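You operate a simulated robot arm through the tools that you are given. There is no shell and no other tool. Be economical: measure what you need, move in short steps, check, and stop when the job is done.

Carry out the task below with a simulated robot arm. There is one attempt and no reset: what you move stays moved.

TASK
Lift the chute lid open.
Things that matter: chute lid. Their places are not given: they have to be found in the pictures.

It is judged by the outcome, as a careful person would: the job done as asked, and still so three seconds after it is handed in. It fails if anything else is knocked over, pushed out of place, dropped, spilled or broken.

THE ROBOT
A 7-joint arm with a two-finger parallel gripper, fixed in place. Base frame: the origin is at the foot of the arm, x ahead of it, y to its left, z up. Lengths are in m, angles in degrees, forces in N, time in s.
Its first joint turns from -66.0 to 66.0 degrees. Payload 2.5 kg.
Tool frame: the origin (TCP) lies between the finger pads and is the grasp point; the fingertips stand 0.023 m ahead of it; z points along the fingers, y is the line along which they close. The gripper opens to 0.094 m. The fingers are 0.038 m wide and 0.01 m thick; the gripper's body (0.054 by 0.096 m) begins 0.039 m behind the TCP.
Orientation is that of the tool frame in the base frame, as [roll, pitch, yaw] about the fixed x, y, z axes, in that order (R = Rz(yaw) Ry(pitch) Rx(roll)). With the fingers straight down and closing along the base's y, the tool's x points along the base's -x, its y along +y and its z along -z.

THE INTERFACE
- The arm moves only by the tool jog_arm. Its argument "motion" is text: rows parted by semicolons, each of 7 numbers parted by spaces: the shift along the tool's x, y, z in units of 300 mm (1.0 is 300 mm), then the turn, a rotation vector about the tool's x, y, z in units of 45 degrees (1.0 is 45 degrees), then the gripper command, from -1 (shut) to 1 (fully open), values between in proportion. In form: dx dy dz rx ry rz grip; .... A call has 1 to 20 rows; each row is the pose to reach, as a shift and turn from the pose commanded when the call began, along the tool's axes at that moment. A call with a number of a shift or a turn outside -1 to 1 is refused whole. A row lasts 0.2 s, in which the tool goes at most 0.05 m and 8.6 degrees; a call with a longer step from one row to the next is refused whole, and so is a gripper value outside its range. A pose out of reach is approached as far as the arm can. The call stops where the force on the tool passes 40 N (or 10 N more than at its start, if that is more) or the arm is blocked; 0.2 s more then pass. The fingers move at their own pace (about 0.108 m/s each) and stop on an object; they squeeze with about 35 N. The grip force told is the motor's: it shows also when the fingers shut on nothing. Time passes only in rows, and 0.2 s behind the last, so rows that repeat a pose let the fingers close. It gives the time, the measured TCP pose, the force on the tool (base axes), the opening and the grip force at its end, in the units of the frame above (readings bear some noise).
- Cameras (640 x 400 px; columns grow to the right, rows downward): "scene" is fixed at [0.1369, -0.4202, 0.555]; the picture's right is [0.66, -0.75, 0.00], its down [-0.34, -0.30, -0.89] and it looks along [0.67, 0.59, -0.46] (base axes); focal length 328 px, centre (320, 200). "wrist" rides on the gripper at [-0.039, 0, -0.044] in the tool frame; the picture's right is [0.00, -1.00, 0.00], its down [0.97, 0.00, -0.24] and it looks along [0.24, 0.00, 0.97] (tool axes); focal length 218 px, centre (320, 200).
- grab_frame(camera): a new picture of that camera. No time passes.
- pixel_to_xyz(camera, pixels): for up to 12 pixels [column, row] of the newest picture of that camera ("zoom" is the newest enlarged one), the place [x, y, z] in the base frame of the surface seen there, good to about 0.002 m. No time passes.
- enlarge(camera, box): a new picture of the part [left, top, right, bottom] of that camera's present view, enlarged. No time passes.
- hand_in(): hands the job in; it is judged then, once.

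Work in short steps. Measure before you move; look again where a grasp or a placing could have gone wrong, and mend it. You have 60 turns and 30 pictures in all, the two below and enlarged ones among them. Open the gripper and draw the arm clear of the work before you hand the job in, unless the task says otherwise; then end with one line.

The tools are called after "Call:" by a JSON object that holds its "fn" and its "kwargs". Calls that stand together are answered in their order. jog_arm: Moves the arm, as the interface text tells. Its arguments: {"type":"object","properties":{"motion":{"type":"string"}},"required":["motion"]} The other tools are called the same way: grab_frame (camera) takes a picture; pixel_to_xyz (camera, pixels) gives the place of the surface under pixels of a picture; enlarge (camera, box) takes an enlarged picture of a part of a camera's view; hand_in () hands the job in.

At the start:

```text
t: 0.0
tool_pos: [0.3463, -0.1132, 0.4005]
tool_rot: [180.0, -0.1, -179.9]
ft_force: [0.3, 0.2, 0.1]
grip_width: 0.0939
finger_force: 0.1
```

scene: 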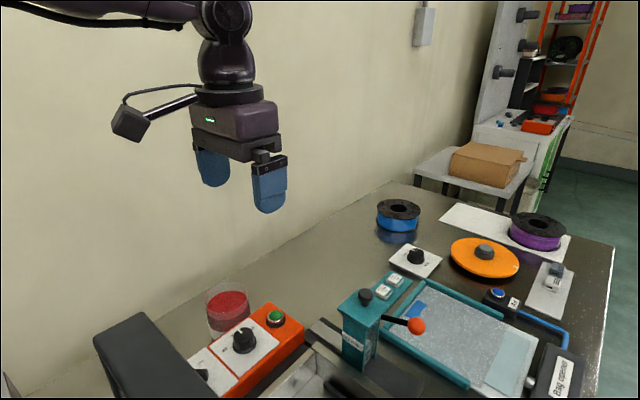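
wrist: 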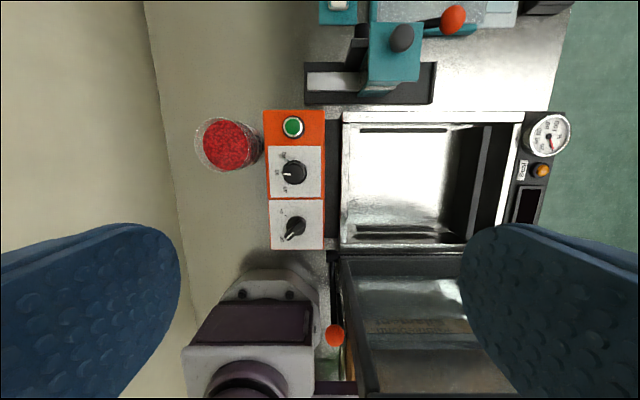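

I can't yet tell which thing is the chute lid, so I'll look closer at both views.

Call:
{"fn": "enlarge", "kwargs": {"camera": "scene", "box": [340, 180, 620, 400]}}

Call:
{"fn": "enlarge", "kwargs": {"camera": "scene", "box": [80, 260, 400, 400]}}

Call:
{"fn": "enlarge", "kwargs": {"camera": "wrist", "box": [180, 0, 580, 400]}}

```text
1.82 times, centred on (480, 290) of scene
```

zoom: 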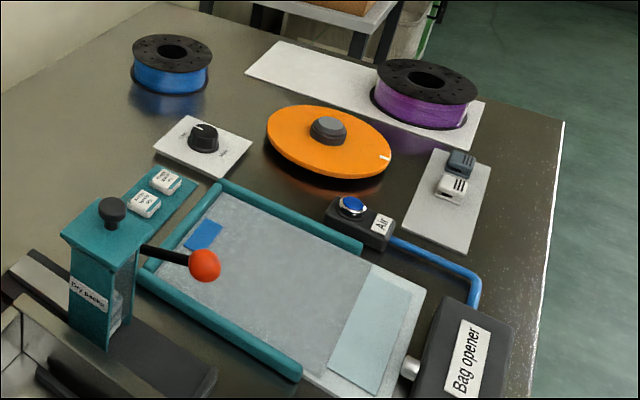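

```text
2.00 times, centred on (240, 330) of scene
```

zoom: 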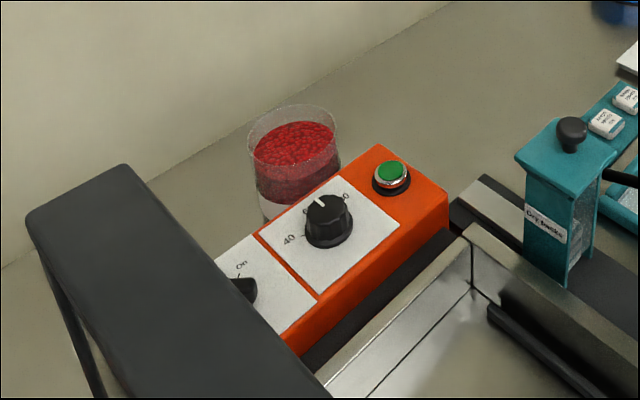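

```text
1.00 times, centred on (380, 200) of wrist
```

zoom: 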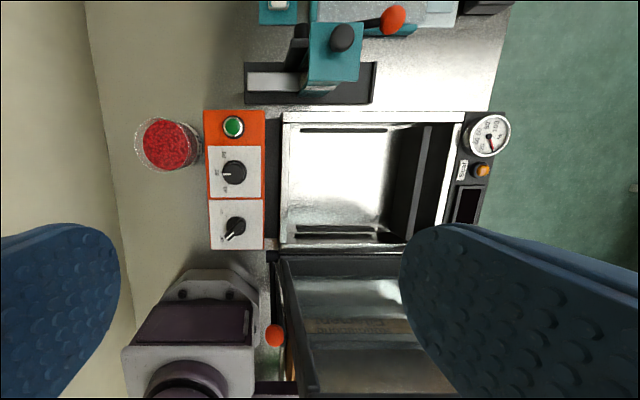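

The "Dry packs" teal chute (scene ~365,310) with a knob on its top is the likely candidate. I'll enlarge it and measure it.

Call:
{"fn": "enlarge", "kwargs": {"camera": "scene", "box": [320, 270, 440, 390]}}

Call:
{"fn": "pixel_to_xyz", "kwargs": {"camera": "scene", "pixels": [[365, 294], [365, 302], [340, 305], [360, 318], [379, 310], [377, 291], [352, 345], [417, 326], [395, 320], [345, 365], [396, 280], [384, 292]]}}

Call:
{"fn": "enlarge", "kwargs": {"camera": "wrist", "box": [300, 0, 500, 120]}}

```text
3.33 times, centred on (380, 330) of scene
```

zoom: 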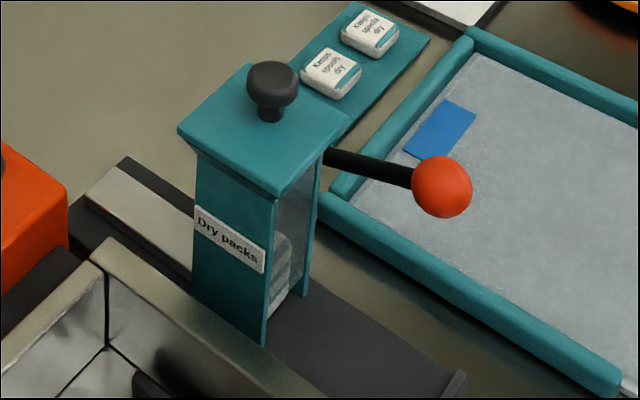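

```text
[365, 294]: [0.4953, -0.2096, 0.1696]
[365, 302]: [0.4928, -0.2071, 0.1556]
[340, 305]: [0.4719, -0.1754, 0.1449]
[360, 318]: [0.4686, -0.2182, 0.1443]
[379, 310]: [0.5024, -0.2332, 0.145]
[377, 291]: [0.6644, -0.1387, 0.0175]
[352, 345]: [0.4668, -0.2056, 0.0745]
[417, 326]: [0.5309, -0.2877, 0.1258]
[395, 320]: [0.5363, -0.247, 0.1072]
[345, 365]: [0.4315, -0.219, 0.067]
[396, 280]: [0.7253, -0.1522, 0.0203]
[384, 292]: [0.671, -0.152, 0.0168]
```

```text
3.20 times, centred on (400, 60) of wrist
```

zoom: 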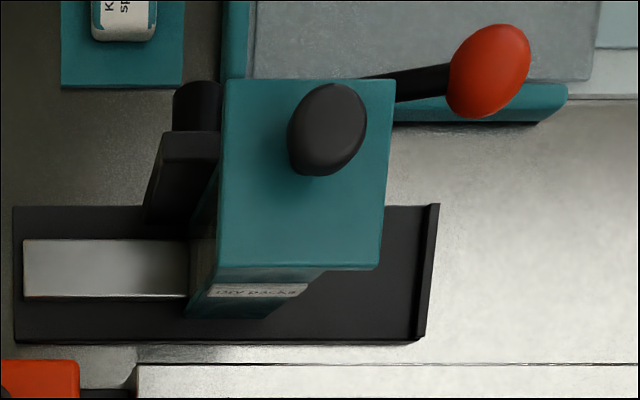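

The knob on the teal lid is near (0.495,-0.21,0.17). I'll measure the lid corners, the knob and the lever from the wrist view.

Call:
{"fn": "pixel_to_xyz", "kwargs": {"camera": "zoom", "pixels": [[235, 88], [387, 88], [372, 260], [222, 258], [327, 130], [300, 140], [355, 110], [195, 95], [185, 145], [490, 70], [420, 85], [100, 270]]}}

Call:
{"fn": "pixel_to_xyz", "kwargs": {"camera": "scene", "pixels": [[338.5, 308.5], [368, 326.5], [387, 306.5], [359, 291], [365, 290], [358.5, 295], [372.5, 295], [364, 304.5], [340, 312], [350, 320]]}}

```text
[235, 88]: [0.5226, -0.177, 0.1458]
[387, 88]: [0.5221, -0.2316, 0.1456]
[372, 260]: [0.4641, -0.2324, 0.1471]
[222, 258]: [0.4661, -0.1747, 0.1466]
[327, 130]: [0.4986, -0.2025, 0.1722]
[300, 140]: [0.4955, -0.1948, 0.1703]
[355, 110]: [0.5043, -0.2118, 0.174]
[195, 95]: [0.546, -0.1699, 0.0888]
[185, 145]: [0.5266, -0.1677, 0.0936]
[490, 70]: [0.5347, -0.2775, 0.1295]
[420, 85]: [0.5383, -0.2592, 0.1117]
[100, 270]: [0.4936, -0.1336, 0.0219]
```

```text
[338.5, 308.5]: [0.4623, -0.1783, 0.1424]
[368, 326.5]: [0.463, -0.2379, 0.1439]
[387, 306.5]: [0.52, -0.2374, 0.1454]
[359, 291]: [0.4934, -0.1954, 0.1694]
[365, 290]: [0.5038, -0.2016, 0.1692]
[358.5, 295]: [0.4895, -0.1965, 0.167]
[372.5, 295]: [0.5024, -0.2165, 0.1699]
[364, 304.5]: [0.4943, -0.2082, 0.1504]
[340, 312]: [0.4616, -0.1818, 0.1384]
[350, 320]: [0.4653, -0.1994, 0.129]
```

The lid's top is 0.06 m square, centred at (0.493,-0.205) at z≈0.146. The knob is about 0.022 m wide at (0.497,-0.205) with its top near 0.173. I'll move above it with a half-open gripper and look for the hinge.

Call:
{"fn": "jog_arm", "kwargs": {"motion": "-0.084 -0.051 0.072 0 0 0 0.06; -0.167 -0.102 0.145 0 0 0 0.06; -0.251 -0.153 0.217 0 0 0 0.06; -0.335 -0.204 0.29 0 0 0 0.06; -0.418 -0.255 0.362 0 0 0 0.06; -0.502 -0.306 0.435 0 0 0 0.06; -0.502 -0.306 0.435 0 0 0 0.06"}}

Call:
{"fn": "grab_frame", "kwargs": {"camera": "wrist"}}

```text
t: 1.6
tool_pos: [0.4956, -0.2061, 0.2695]
tool_rot: [180.0, 0.0, 180.0]
ft_force: [-0.5, -0.9, 0.4]
grip_width: 0.0497
finger_force: 0.0
```

```text
22 pictures are left
```

wrist: 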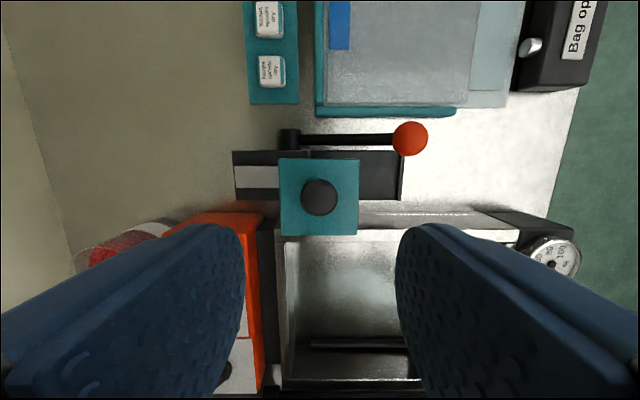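

Call:
{"fn": "enlarge", "kwargs": {"camera": "wrist", "box": [260, 130, 380, 250]}}

Call:
{"fn": "enlarge", "kwargs": {"camera": "scene", "box": [330, 285, 395, 335]}}

```text
3.33 times, centred on (320, 190) of wrist
```

zoom: 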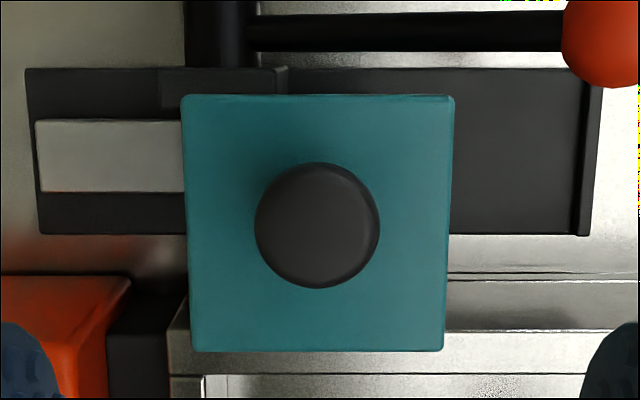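

```text
8.00 times, centred on (362, 310) of scene
```

zoom: 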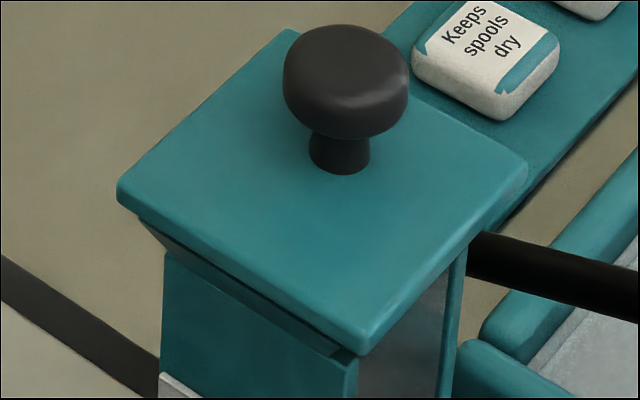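

No hinge is visible from outside. The knob sits centred between the fingers, so I'll descend around it and then close.

Call:
{"fn": "jog_arm", "kwargs": {"motion": "0 0 0.1 0 0 0 0.06; 0 0 0.2 0 0 0 0.06; 0 0 0.28 0 0 0 0.06; 0 0 0.318 0 0 0 0.06; 0 0 0.318 0 0 0 0.06"}}

Call:
{"fn": "enlarge", "kwargs": {"camera": "scene", "box": [300, 220, 440, 340]}}

```text
t: 2.8
tool_pos: [0.4966, -0.2055, 0.1741]
tool_rot: [-180.0, 0.0, -180.0]
ft_force: [-0.4, -0.6, 0.3]
grip_width: 0.0498
finger_force: 0.1
```

```text
3.33 times, centred on (370, 280) of scene
```

zoom: 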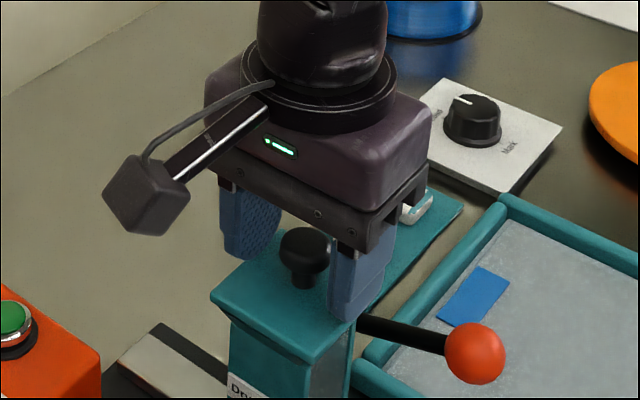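

The fingers straddle the knob without contact. I'll close on it, then lift by a few mm to feel how the lid moves.

Call:
{"fn": "jog_arm", "kwargs": {"motion": "0 0 0 0 0 0 -1; 0 0 0 0 0 0 -1; 0 0 0 0 0 0 -1"}}

Call:
{"fn": "jog_arm", "kwargs": {"motion": "0 0 -0.006 0 0 0 -1; 0 0 -0.013 0 0 0 -1; 0 0 -0.02 0 0 0 -1; 0 0 -0.02 0 0 0 -1"}}

Call:
{"fn": "enlarge", "kwargs": {"camera": "scene", "box": [320, 270, 410, 340]}}

```text
t: 3.6
tool_pos: [0.4977, -0.2051, 0.1748]
tool_rot: [180.0, 0.0, -180.0]
ft_force: [-2.1, 6.0, -1.1]
grip_width: 0.0249
finger_force: 45.3
```

```text
t: 4.6
tool_pos: [0.4959, -0.2043, 0.1779]
tool_rot: [179.8, -0.2, 180.0]
ft_force: [0.2, 5.3, -26.4]
grip_width: 0.0253
finger_force: 45.1
```

```text
5.71 times, centred on (365, 305) of scene
```

zoom: 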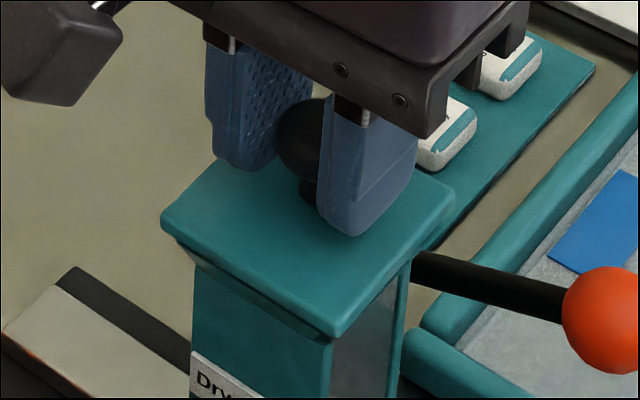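

The lid resists: 26 N downward after about 3 mm of rise, and y force 5 N. I'll measure the lid corners to see which side came up.

Call:
{"fn": "pixel_to_xyz", "kwargs": {"camera": "zoom", "pixels": [[172, 218], [335, 325], [443, 195], [250, 270], [395, 260], [215, 175], [300, 195], [270, 250]]}}

Call:
{"fn": "jog_arm", "kwargs": {"motion": "0 0 0 0 0 0 -1; 0 0 0 0 0 0 -1"}}

```text
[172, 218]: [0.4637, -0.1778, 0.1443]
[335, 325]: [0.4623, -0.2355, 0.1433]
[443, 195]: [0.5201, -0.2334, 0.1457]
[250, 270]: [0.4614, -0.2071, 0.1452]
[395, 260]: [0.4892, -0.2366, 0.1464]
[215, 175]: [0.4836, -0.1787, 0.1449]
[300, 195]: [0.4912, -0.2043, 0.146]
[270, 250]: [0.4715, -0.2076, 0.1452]
```

```text
t: 5.2
tool_pos: [0.4955, -0.2057, 0.1776]
tool_rot: [179.9, -0.3, 180.0]
ft_force: [-5.0, 8.0, -22.4]
grip_width: 0.025
finger_force: 45.0
```

No clear lid motion yet. I'll pull a little more, in small steps, and watch for slip or movement.

Call:
{"fn": "jog_arm", "kwargs": {"motion": "0 0 -0.004 0 0 0 -1; 0 0 -0.008 0 0 0 -1; 0 0 -0.012 0 0 0 -1; 0 0 -0.012 0 0 0 -1"}}

Call:
{"fn": "enlarge", "kwargs": {"camera": "scene", "box": [320, 270, 410, 340]}}

```text
t: 6.2
tool_pos: [0.4948, -0.2053, 0.1803]
tool_rot: [179.9, -0.4, 180.0]
ft_force: [-6.1, 9.8, -27.7]
grip_width: 0.0249
finger_force: 44.3
```

```text
5.71 times, centred on (365, 305) of scene
```

zoom: 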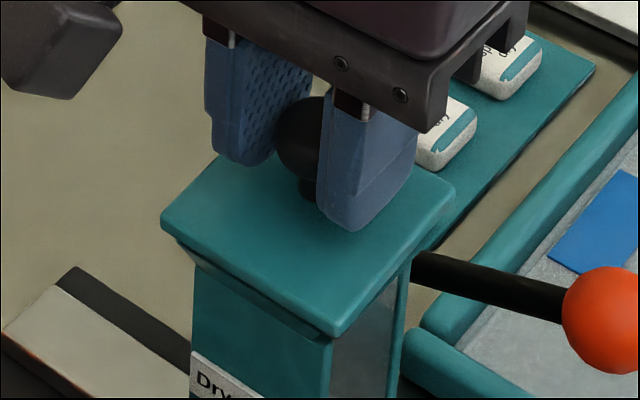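

Call:
{"fn": "pixel_to_xyz", "kwargs": {"camera": "zoom", "pixels": [[172, 218], [335, 325], [443, 195], [250, 270], [395, 260], [215, 175], [300, 200], [270, 250], [225, 160], [430, 180], [300, 120], [305, 165]]}}

Call:
{"fn": "enlarge", "kwargs": {"camera": "wrist", "box": [200, 100, 440, 300]}}

```text
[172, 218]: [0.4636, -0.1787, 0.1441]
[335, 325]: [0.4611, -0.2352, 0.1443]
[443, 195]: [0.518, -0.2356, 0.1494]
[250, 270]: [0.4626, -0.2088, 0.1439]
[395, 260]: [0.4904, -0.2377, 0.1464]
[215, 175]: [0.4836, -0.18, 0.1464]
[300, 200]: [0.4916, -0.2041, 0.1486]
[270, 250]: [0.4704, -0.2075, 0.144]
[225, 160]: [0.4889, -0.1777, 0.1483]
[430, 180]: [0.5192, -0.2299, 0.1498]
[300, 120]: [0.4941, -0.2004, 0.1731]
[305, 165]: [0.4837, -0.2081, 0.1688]
```

```text
2.00 times, centred on (320, 200) of wrist
```

zoom: 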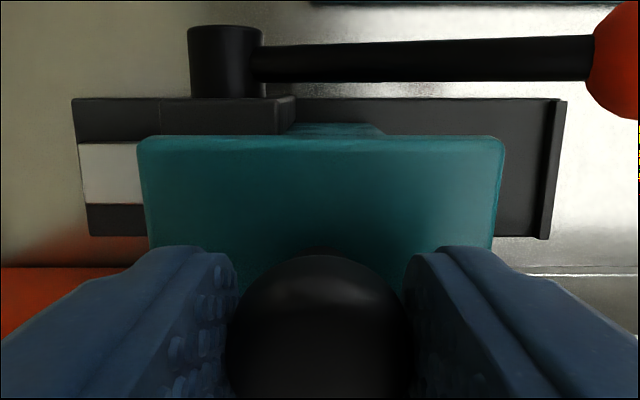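

The lid has tilted about 5°: z grows from 0.144 at x=0.462 to 0.150 at x=0.519. So the hinge lies on the near (-x) edge along y, and the lid opens back toward the robot. Next I check what stands behind it.

Call:
{"fn": "grab_frame", "kwargs": {"camera": "scene"}}

Call:
{"fn": "pixel_to_xyz", "kwargs": {"camera": "scene", "pixels": [[143, 316], [95, 337], [200, 380], [150, 350], [120, 390], [245, 340], [274, 318], [270, 380], [310, 350], [330, 335], [215, 390], [228, 295]]}}

```text
15 pictures are left
```

scene: 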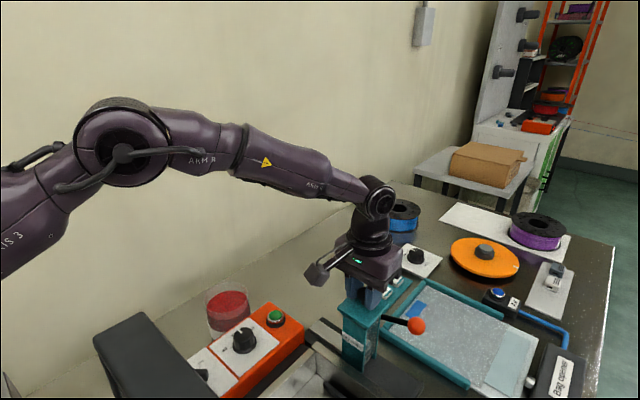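

```text
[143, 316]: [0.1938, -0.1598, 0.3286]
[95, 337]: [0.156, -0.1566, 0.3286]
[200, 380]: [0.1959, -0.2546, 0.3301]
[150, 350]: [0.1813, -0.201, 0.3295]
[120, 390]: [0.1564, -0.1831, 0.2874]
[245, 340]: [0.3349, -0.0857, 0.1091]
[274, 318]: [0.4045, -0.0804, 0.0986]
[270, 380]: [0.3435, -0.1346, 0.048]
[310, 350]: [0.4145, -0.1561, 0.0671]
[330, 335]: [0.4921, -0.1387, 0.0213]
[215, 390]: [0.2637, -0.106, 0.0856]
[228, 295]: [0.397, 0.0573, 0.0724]
```

The open sealer lid stands at x≈0.2 with its top at z≈0.33, so I'll avoid tilting the hand far back. I'll follow an arc about the hinge at (0.463, z 0.141), turning the tool with the lid, for the first 20°.

Call:
{"fn": "jog_arm", "kwargs": {"motion": "0.018 0 -0.002 0 -0.111 0 -1; 0.031 0 -0.010 0 -0.222 0 -1; 0.044 0 -0.017 0 -0.333 0 -1; 0.057 0 -0.022 0 -0.444 0 -1; 0.057 0 -0.022 0 -0.444 0 -1"}}

Call:
{"fn": "enlarge", "kwargs": {"camera": "scene", "box": [300, 240, 420, 340]}}

```text
t: 7.4
tool_pos: [0.4799, -0.2046, 0.1903]
tool_rot: [179.9, 19.9, 179.9]
ft_force: [3.2, 11.1, -18.8]
grip_width: 0.0248
finger_force: 45.5
```

```text
4.00 times, centred on (360, 290) of scene
```

zoom: 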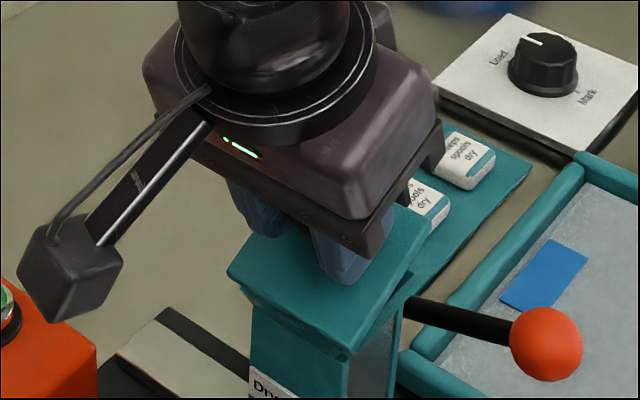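

The lid follows well at about 25°. Continuing the same arc for another 25°.

Call:
{"fn": "jog_arm", "kwargs": {"motion": "0.012 0 -0.009 0 -0.111 0 -1; 0.025 0 -0.017 0 -0.222 0 -1; 0.038 0 -0.023 0 -0.333 0 -1; 0.051 0 -0.028 0 -0.444 0 -1; 0.066 0 -0.033 0 -0.556 0 -1; 0.066 0 -0.033 0 -0.556 0 -1"}}

Call:
{"fn": "grab_frame", "kwargs": {"camera": "scene"}}

```text
t: 8.8
tool_pos: [0.4583, -0.205, 0.193]
tool_rot: [-179.6, 43.8, -179.7]
ft_force: [-16.9, 20.0, 21.4]
grip_width: 0.0247
finger_force: 45.1
```

```text
13 pictures are left
```

scene: 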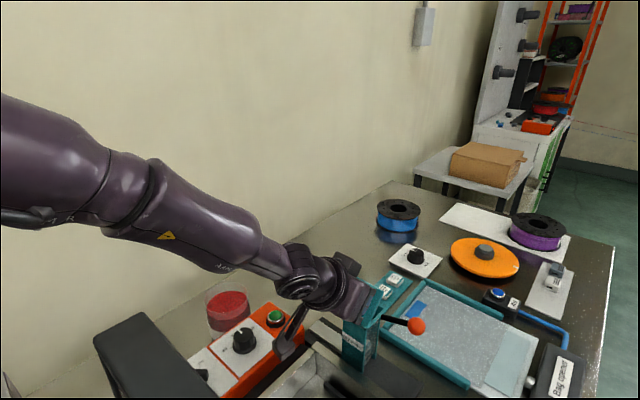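

The force direction changed (fz +21 N, fy 20 N), and the boom on the gripper now hangs near the orange box (scene ~290,345). I'll look closer before any more motion.

Call:
{"fn": "enlarge", "kwargs": {"camera": "scene", "box": [240, 230, 440, 390]}}

Call:
{"fn": "pixel_to_xyz", "kwargs": {"camera": "scene", "pixels": [[285, 345], [281, 352], [297, 325], [290, 336], [275, 345], [300, 345], [262, 340], [375, 300]]}}

```text
2.50 times, centred on (340, 310) of scene
```

zoom: 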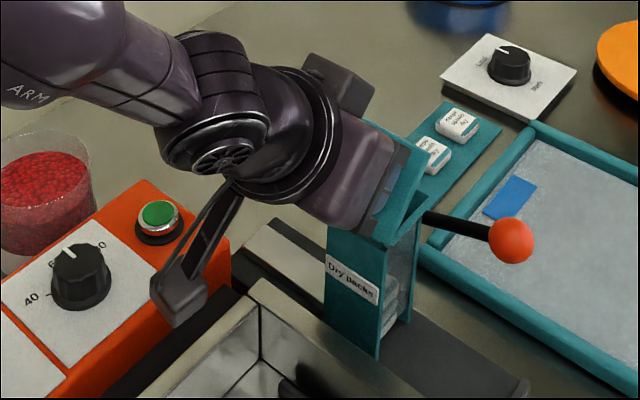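

```text
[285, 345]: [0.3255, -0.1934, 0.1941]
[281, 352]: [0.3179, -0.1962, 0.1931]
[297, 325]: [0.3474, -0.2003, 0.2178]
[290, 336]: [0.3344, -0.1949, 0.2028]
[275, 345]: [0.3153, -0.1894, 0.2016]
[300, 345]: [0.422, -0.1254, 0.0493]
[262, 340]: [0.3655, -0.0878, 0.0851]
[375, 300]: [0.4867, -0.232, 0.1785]
```

The boom (z≈0.19) is well clear of the orange box (z≈0.1). The force is along the lid's normal, so the commanded arc is pressing into the lid. I'll measure the lid's tilt, then back off 4 mm along the tool axis.

Call:
{"fn": "pixel_to_xyz", "kwargs": {"camera": "scene", "pixels": [[367, 326], [370, 318], [373, 310], [377, 300], [380, 290], [364, 324], [362, 320], [381, 284]]}}

Call:
{"fn": "jog_arm", "kwargs": {"motion": "0 0.003 -0.007 0 0 0 -1; 0 0.006 -0.013 0 0 0 -1; 0 0.006 -0.013 0 0 0 -1"}}

```text
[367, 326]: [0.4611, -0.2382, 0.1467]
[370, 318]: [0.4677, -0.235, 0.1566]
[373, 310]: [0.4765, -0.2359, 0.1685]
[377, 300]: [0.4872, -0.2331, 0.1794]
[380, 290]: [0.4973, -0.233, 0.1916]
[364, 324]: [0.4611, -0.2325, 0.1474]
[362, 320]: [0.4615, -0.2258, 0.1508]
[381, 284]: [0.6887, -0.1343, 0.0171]
```

```text
t: 9.6
tool_pos: [0.4542, -0.2052, 0.1951]
tool_rot: [179.9, 45.0, 179.9]
ft_force: [18.6, 4.7, -20.4]
grip_width: 0.0249
finger_force: 44.4
```

The lid stands at about 51° (edge from (0.461, z 0.147) to (0.497, z 0.192)). I'll continue another 15° with the tool turning to 60°.

Call:
{"fn": "jog_arm", "kwargs": {"motion": "0.012 0 -0.005 0 -0.111 0 -1; 0.025 0 -0.012 0 -0.222 0 -1; 0.039 0 -0.018 0 -0.333 0 -1; 0.039 0 -0.018 0 -0.333 0 -1"}}

Call:
{"fn": "enlarge", "kwargs": {"camera": "scene", "box": [200, 220, 440, 390]}}

```text
t: 10.6
tool_pos: [0.4423, -0.2054, 0.1915]
tool_rot: [-179.8, 60.0, 180.0]
ft_force: [-22.6, 6.5, 13.6]
grip_width: 0.0248
finger_force: 44.9
```

```text
2.35 times, centred on (320, 305) of scene
```

zoom: 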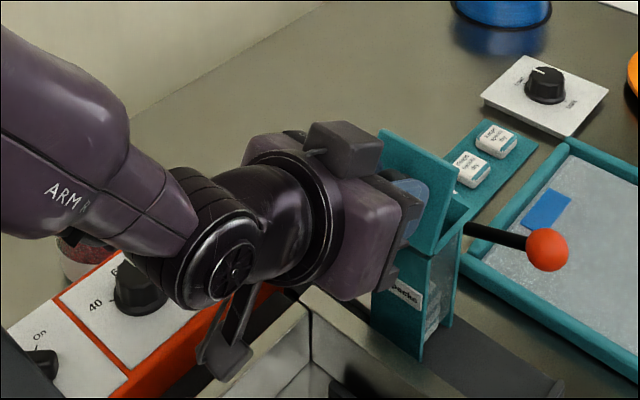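

Call:
{"fn": "pixel_to_xyz", "kwargs": {"camera": "zoom", "pixels": [[225, 365], [210, 360], [200, 300], [180, 290], [150, 265], [444, 235], [425, 160], [380, 135], [415, 240], [345, 280]]}}

```text
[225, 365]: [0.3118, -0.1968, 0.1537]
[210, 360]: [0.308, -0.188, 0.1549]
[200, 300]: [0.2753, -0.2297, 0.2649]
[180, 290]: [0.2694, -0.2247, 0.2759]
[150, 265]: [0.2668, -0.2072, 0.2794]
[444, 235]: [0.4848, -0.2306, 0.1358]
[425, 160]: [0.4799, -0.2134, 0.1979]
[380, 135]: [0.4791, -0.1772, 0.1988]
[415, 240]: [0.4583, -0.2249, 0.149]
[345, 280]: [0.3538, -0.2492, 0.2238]
```

The lid is now at about 67°, with the arm still clear (wrist at x≈0.27, boom z≈0.15). I'll pull on with the tool orientation fixed, letting the knob pivot in the pads.

Call:
{"fn": "jog_arm", "kwargs": {"motion": "0.01 0 -0.010 0 0 0 -1; 0.019 0 -0.020 0 0 0 -1; 0.03 0 -0.026 0 0 0 -1; 0.041 0 -0.031 0 0 0 -1; 0.041 0 -0.031 0 0 0 -1"}}

Call:
{"fn": "enlarge", "kwargs": {"camera": "scene", "box": [200, 220, 440, 390]}}

```text
t: 11.8
tool_pos: [0.4314, -0.2055, 0.1912]
tool_rot: [-179.4, 61.1, -179.4]
ft_force: [10.0, 0.4, 30.0]
grip_width: 0.0252
finger_force: 45.0
```

```text
2.35 times, centred on (320, 305) of scene
```

zoom: 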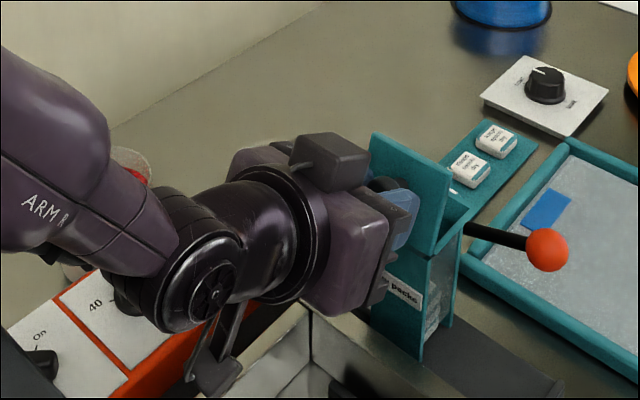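

Call:
{"fn": "pixel_to_xyz", "kwargs": {"camera": "zoom", "pixels": [[415, 248], [435, 180], [440, 160], [375, 140], [405, 152], [420, 235], [375, 183], [215, 380], [190, 325], [400, 240]]}}

Call:
{"fn": "grab_frame", "kwargs": {"camera": "wrist"}}

```text
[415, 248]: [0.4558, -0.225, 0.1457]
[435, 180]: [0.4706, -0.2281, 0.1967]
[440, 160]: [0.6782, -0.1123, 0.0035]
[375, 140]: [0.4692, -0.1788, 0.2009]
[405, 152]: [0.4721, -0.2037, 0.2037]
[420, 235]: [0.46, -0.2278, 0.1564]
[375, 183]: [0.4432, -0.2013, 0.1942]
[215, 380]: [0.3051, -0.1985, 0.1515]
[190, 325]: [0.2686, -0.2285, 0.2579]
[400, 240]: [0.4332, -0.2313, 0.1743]
```

```text
9 pictures are left
```

wrist: 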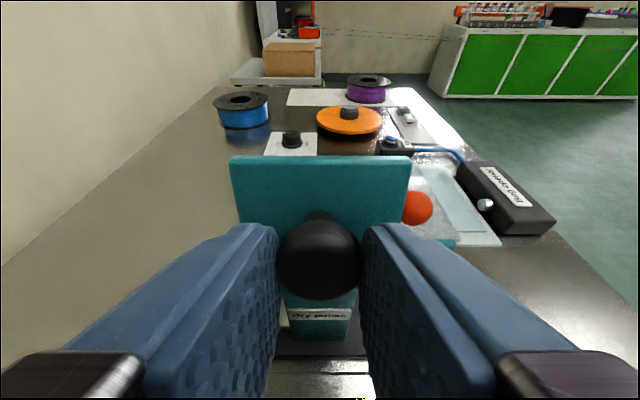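

The lid is at about 75°. I'll turn another 15° about the hinge, with a little upward relief, to bring it upright or slightly past.

Call:
{"fn": "jog_arm", "kwargs": {"motion": "0.008 0 -0.01 0 -0.111 0 -1; 0.017 0 -0.019 0 -0.222 0 -1; 0.030 0 -0.025 0 -0.333 0 -1; 0.030 0 -0.025 0 -0.333 0 -1"}}

Call:
{"fn": "enlarge", "kwargs": {"camera": "scene", "box": [200, 220, 440, 390]}}

```text
t: 12.6
tool_pos: [0.4293, -0.2046, 0.2019]
tool_rot: [-171.0, 73.7, -170.5]
ft_force: [-9.8, -1.7, -1.4]
grip_width: 0.0248
finger_force: 44.9
stopped in row 3: the force on the tool passed its limit (the readings are from after the stop); the commanded pose is now the measured one
```

```text
2.35 times, centred on (320, 305) of scene
```

zoom: 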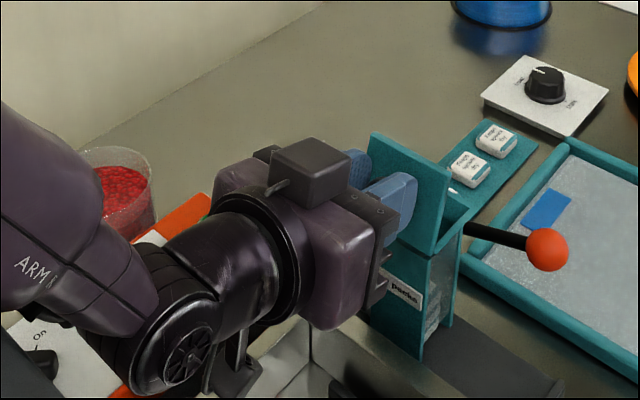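

Call:
{"fn": "pixel_to_xyz", "kwargs": {"camera": "zoom", "pixels": [[415, 248], [435, 185], [420, 235], [375, 145], [405, 155], [230, 380], [245, 390], [150, 385], [170, 340], [300, 335], [320, 325]]}}

Call:
{"fn": "grab_frame", "kwargs": {"camera": "wrist"}}

```text
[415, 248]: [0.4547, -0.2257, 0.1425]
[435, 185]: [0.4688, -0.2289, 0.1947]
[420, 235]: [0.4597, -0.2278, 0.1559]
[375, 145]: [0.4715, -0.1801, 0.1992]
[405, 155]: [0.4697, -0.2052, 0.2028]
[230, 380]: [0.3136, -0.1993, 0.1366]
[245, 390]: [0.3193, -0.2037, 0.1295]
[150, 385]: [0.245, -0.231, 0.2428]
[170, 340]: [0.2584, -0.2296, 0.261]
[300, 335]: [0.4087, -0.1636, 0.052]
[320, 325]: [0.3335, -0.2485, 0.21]
```

```text
7 pictures are left
```

wrist: 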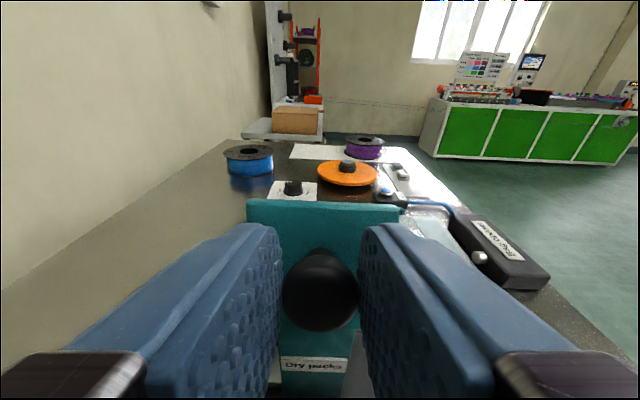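

The lid stayed at about 75° while the fingers slid up on its knob. The tool now pushes it 10 N in the closing direction without it falling, so it seems to be at its stop and held. I'll open the fingers gently and see whether it stays.

Call:
{"fn": "jog_arm", "kwargs": {"motion": "0 0 0 0 0 0 -0.3; 0 0 0 0 0 0 0; 0 0 0 0 0 0 0.2; 0 0 0 0 0 0 0.2"}}

Call:
{"fn": "enlarge", "kwargs": {"camera": "scene", "box": [200, 220, 440, 390]}}

```text
t: 13.6
tool_pos: [0.4312, -0.2054, 0.202]
tool_rot: [-171.0, 73.7, -170.4]
ft_force: [0.0, -0.5, 0.1]
grip_width: 0.0564
finger_force: 0.0
```

```text
2.35 times, centred on (320, 305) of scene
```

zoom: 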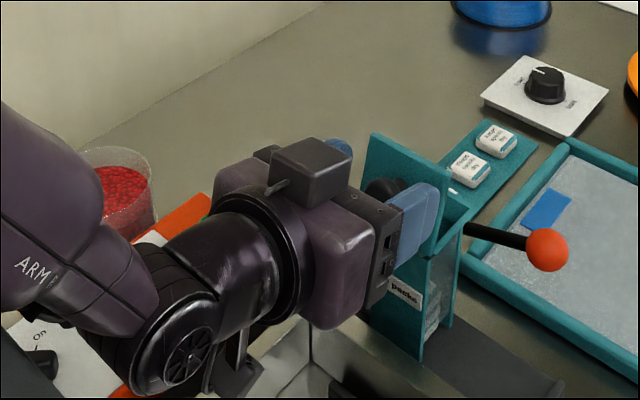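

With the gripper open and zero force, the lid stays up at about 75°. I'll lift the hand nearly straight up, so the fingers slide off the knob without backing the wrist into the sealer's lid.

Call:
{"fn": "jog_arm", "kwargs": {"motion": "-0.05 0 -0.03 0 0 0 0.3; -0.1 0 -0.05 0 0 0 0.3; -0.16 0 -0.07 0 0 0 0.3; -0.23 0 -0.1 0 0 0 0.3; -0.31 0 -0.13 0 0 0 0.3; -0.4 0 -0.17 0 0 0 0.3; -0.4 0 -0.17 0 0 0 0.3"}}

Call:
{"fn": "grab_frame", "kwargs": {"camera": "scene"}}

```text
t: 15.2
tool_pos: [0.4138, -0.1992, 0.3296]
tool_rot: [-171.6, 73.7, -171.1]
ft_force: [-0.4, 0.1, 0.0]
grip_width: 0.0611
finger_force: 0.0
```

```text
5 pictures are left
```

scene: 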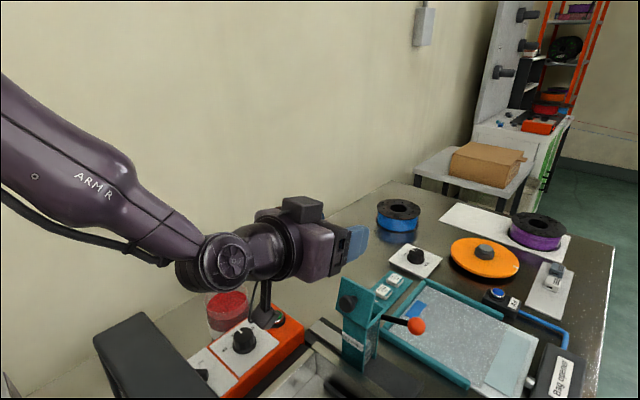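

The hand is clear and the lid stays open at about 75°. I'm not sure that's its full stop, so I'll turn the tool upright for a gentle push on the lid's underside.

Call:
{"fn": "jog_arm", "kwargs": {"motion": "0 0 -0.02 0 0.164 0 0; 0 0 -0.02 0 0.328 0 -1; 0 0 -0.02 0 0.492 0 -1; 0 0 -0.02 0 0.656 0 -1; 0 0 -0.02 0 0.82 0 -1"}}

Call:
{"fn": "jog_arm", "kwargs": {"motion": "0 0 0 0 0.164 0 -1; 0 0 0 0 0.328 0 -1; 0 0 0 0 0.492 0 -1; 0 0 0 0 0.656 0 -1; 0 0 0 0 0.82 0 -1"}}

Call:
{"fn": "pixel_to_xyz", "kwargs": {"camera": "scene", "pixels": [[380, 292], [384, 300], [370, 322], [376, 312], [361, 284], [348, 301], [367, 326]]}}

```text
t: 16.4
tool_pos: [0.4073, -0.1993, 0.3311]
tool_rot: [-177.0, 36.9, -177.5]
ft_force: [0.4, 0.0, -0.4]
grip_width: 0.0001
finger_force: 35.3
```

```text
t: 17.6
tool_pos: [0.4081, -0.1983, 0.332]
tool_rot: [-177.7, -0.1, -179.2]
ft_force: [0.4, -0.2, -0.2]
grip_width: 0.0
finger_force: 34.8
```

```text
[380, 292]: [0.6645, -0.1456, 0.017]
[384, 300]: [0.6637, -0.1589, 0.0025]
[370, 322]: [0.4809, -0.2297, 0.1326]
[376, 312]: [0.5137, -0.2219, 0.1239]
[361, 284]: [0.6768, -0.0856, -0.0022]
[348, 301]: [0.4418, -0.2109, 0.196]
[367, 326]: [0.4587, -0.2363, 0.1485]
```

The tool is vertical and closed. I'll move to x≈0.52 on the far side of the lid, then lower the fingertips to z≈0.187.

Call:
{"fn": "jog_arm", "kwargs": {"motion": "-0.13 -0.01 0 0 0 0 -1; -0.26 -0.02 0 0 0 0 -1; -0.373 -0.022 0 0 0 0 -1; -0.373 -0.022 0.13 0 0 0 -1; -0.373 -0.022 0.25 0 0 0 -1; -0.373 -0.022 0.33 0 0 0 -1; -0.373 -0.022 0.4 0 0 0 -1; -0.373 -0.022 0.4 0 0 0 -1"}}

Call:
{"fn": "enlarge", "kwargs": {"camera": "scene", "box": [300, 220, 440, 340]}}

```text
t: 19.4
tool_pos: [0.5193, -0.2103, 0.2131]
tool_rot: [-177.6, 0.1, -179.2]
ft_force: [-0.9, -0.2, -0.4]
grip_width: 0.0
finger_force: 34.6
```

```text
3.33 times, centred on (370, 280) of scene
```

zoom: 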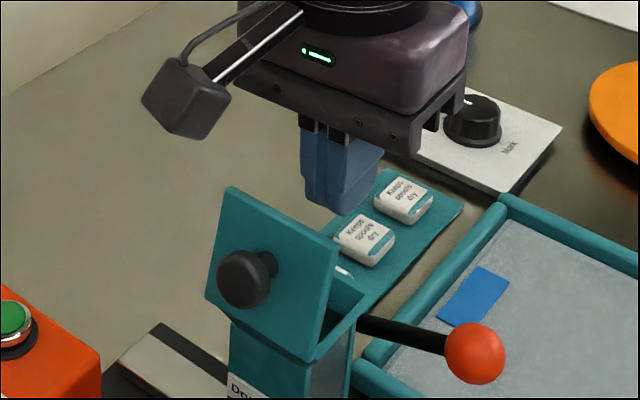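

The lid stays open, and the fingertips are behind it. I'll push slowly toward -x, stopping at the force limit.

Call:
{"fn": "jog_arm", "kwargs": {"motion": "0.04 0 0 0 0 0 -1; 0.075 0 0 0 0 0 -1; 0.09 0 0 0 0 0 -1; 0.1 0 0 0 0 0 -1; 0.11 0 0 0 0 0 -1; 0.12 0 0 0 0 0 -1; 0.12 0 0 0 0 0 -1"}}

```text
t: 21.0
tool_pos: [0.4843, -0.2104, 0.2127]
tool_rot: [-177.6, 0.0, -179.2]
ft_force: [0.8, 0.0, -1.0]
grip_width: 0.0
finger_force: 34.7
```

Call:
{"fn": "jog_arm", "kwargs": {"motion": "0.01 0 0 0 0 0 -1; 0.02 0 0 0 0 0 -1; 0.03 0 0 0 0 0 -1; 0.04 0 0 0 0 0 -1; 0.05 0 0 0 0 0 -1; 0.06 0 0 0 0 0 -1; 0.06 0 0 0 0 0 -1"}}

Call:
{"fn": "enlarge", "kwargs": {"camera": "scene", "box": [300, 220, 440, 340]}}

```text
t: 22.6
tool_pos: [0.4661, -0.2109, 0.2125]
tool_rot: [-177.6, 0.1, -179.1]
ft_force: [-0.1, 0.1, 0.4]
grip_width: 0.0
finger_force: 34.7
```

```text
3.33 times, centred on (370, 280) of scene
```

zoom: 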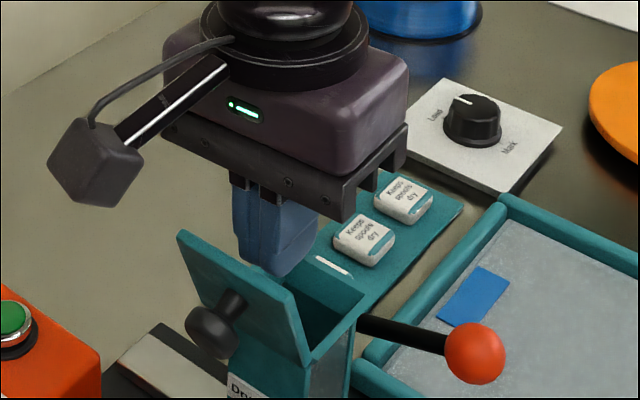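

The lid moved easily past vertical, so it's now well open. I'll back off to +x, then go up, and check it.

Call:
{"fn": "jog_arm", "kwargs": {"motion": "-0.05 0 0 0 0 0 -1; -0.1 0 0 0 0 0 -1; -0.1 0 -0.1 0 0 0 -1; -0.1 0 -0.22 0 0 0 -0.5; -0.1 0 -0.36 0 0 0 0.3; -0.1 0 -0.5 0 0 0 1; -0.1 0 -0.5 0 0 0 1; -0.1 0 -0.5 0 0 0 1; -0.1 0 -0.5 0 0 0 1"}}

Call:
{"fn": "grab_frame", "kwargs": {"camera": "scene"}}

Call:
{"fn": "pixel_to_xyz", "kwargs": {"camera": "scene", "pixels": [[355, 291], [366, 326], [388, 312], [360, 328], [340, 300], [352, 320], [364, 310]]}}

```text
t: 24.6
tool_pos: [0.4958, -0.2048, 0.361]
tool_rot: [-177.6, 0.0, -179.2]
ft_force: [-0.3, 0.0, -1.1]
grip_width: 0.0943
finger_force: 0.1
```

```text
2 pictures are left
```

scene: 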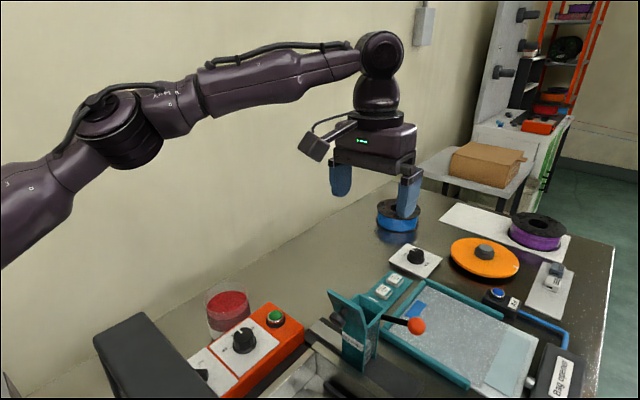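

```text
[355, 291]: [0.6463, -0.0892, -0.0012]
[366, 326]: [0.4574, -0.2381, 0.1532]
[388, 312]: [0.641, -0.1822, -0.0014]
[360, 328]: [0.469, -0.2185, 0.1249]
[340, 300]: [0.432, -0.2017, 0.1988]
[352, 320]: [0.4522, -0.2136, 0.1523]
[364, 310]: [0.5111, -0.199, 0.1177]
```

The lid stands past vertical (about 115°) on its own, nothing else has moved, and the arm is clear with the gripper open. Handing in.

Call:
{"fn": "hand_in", "kwargs": {}}

```text
The job is handed in.
```

The lid of the "Dry packs" chute is open and stands by itself at about 115°, with nothing else moved and the arm drawn clear.
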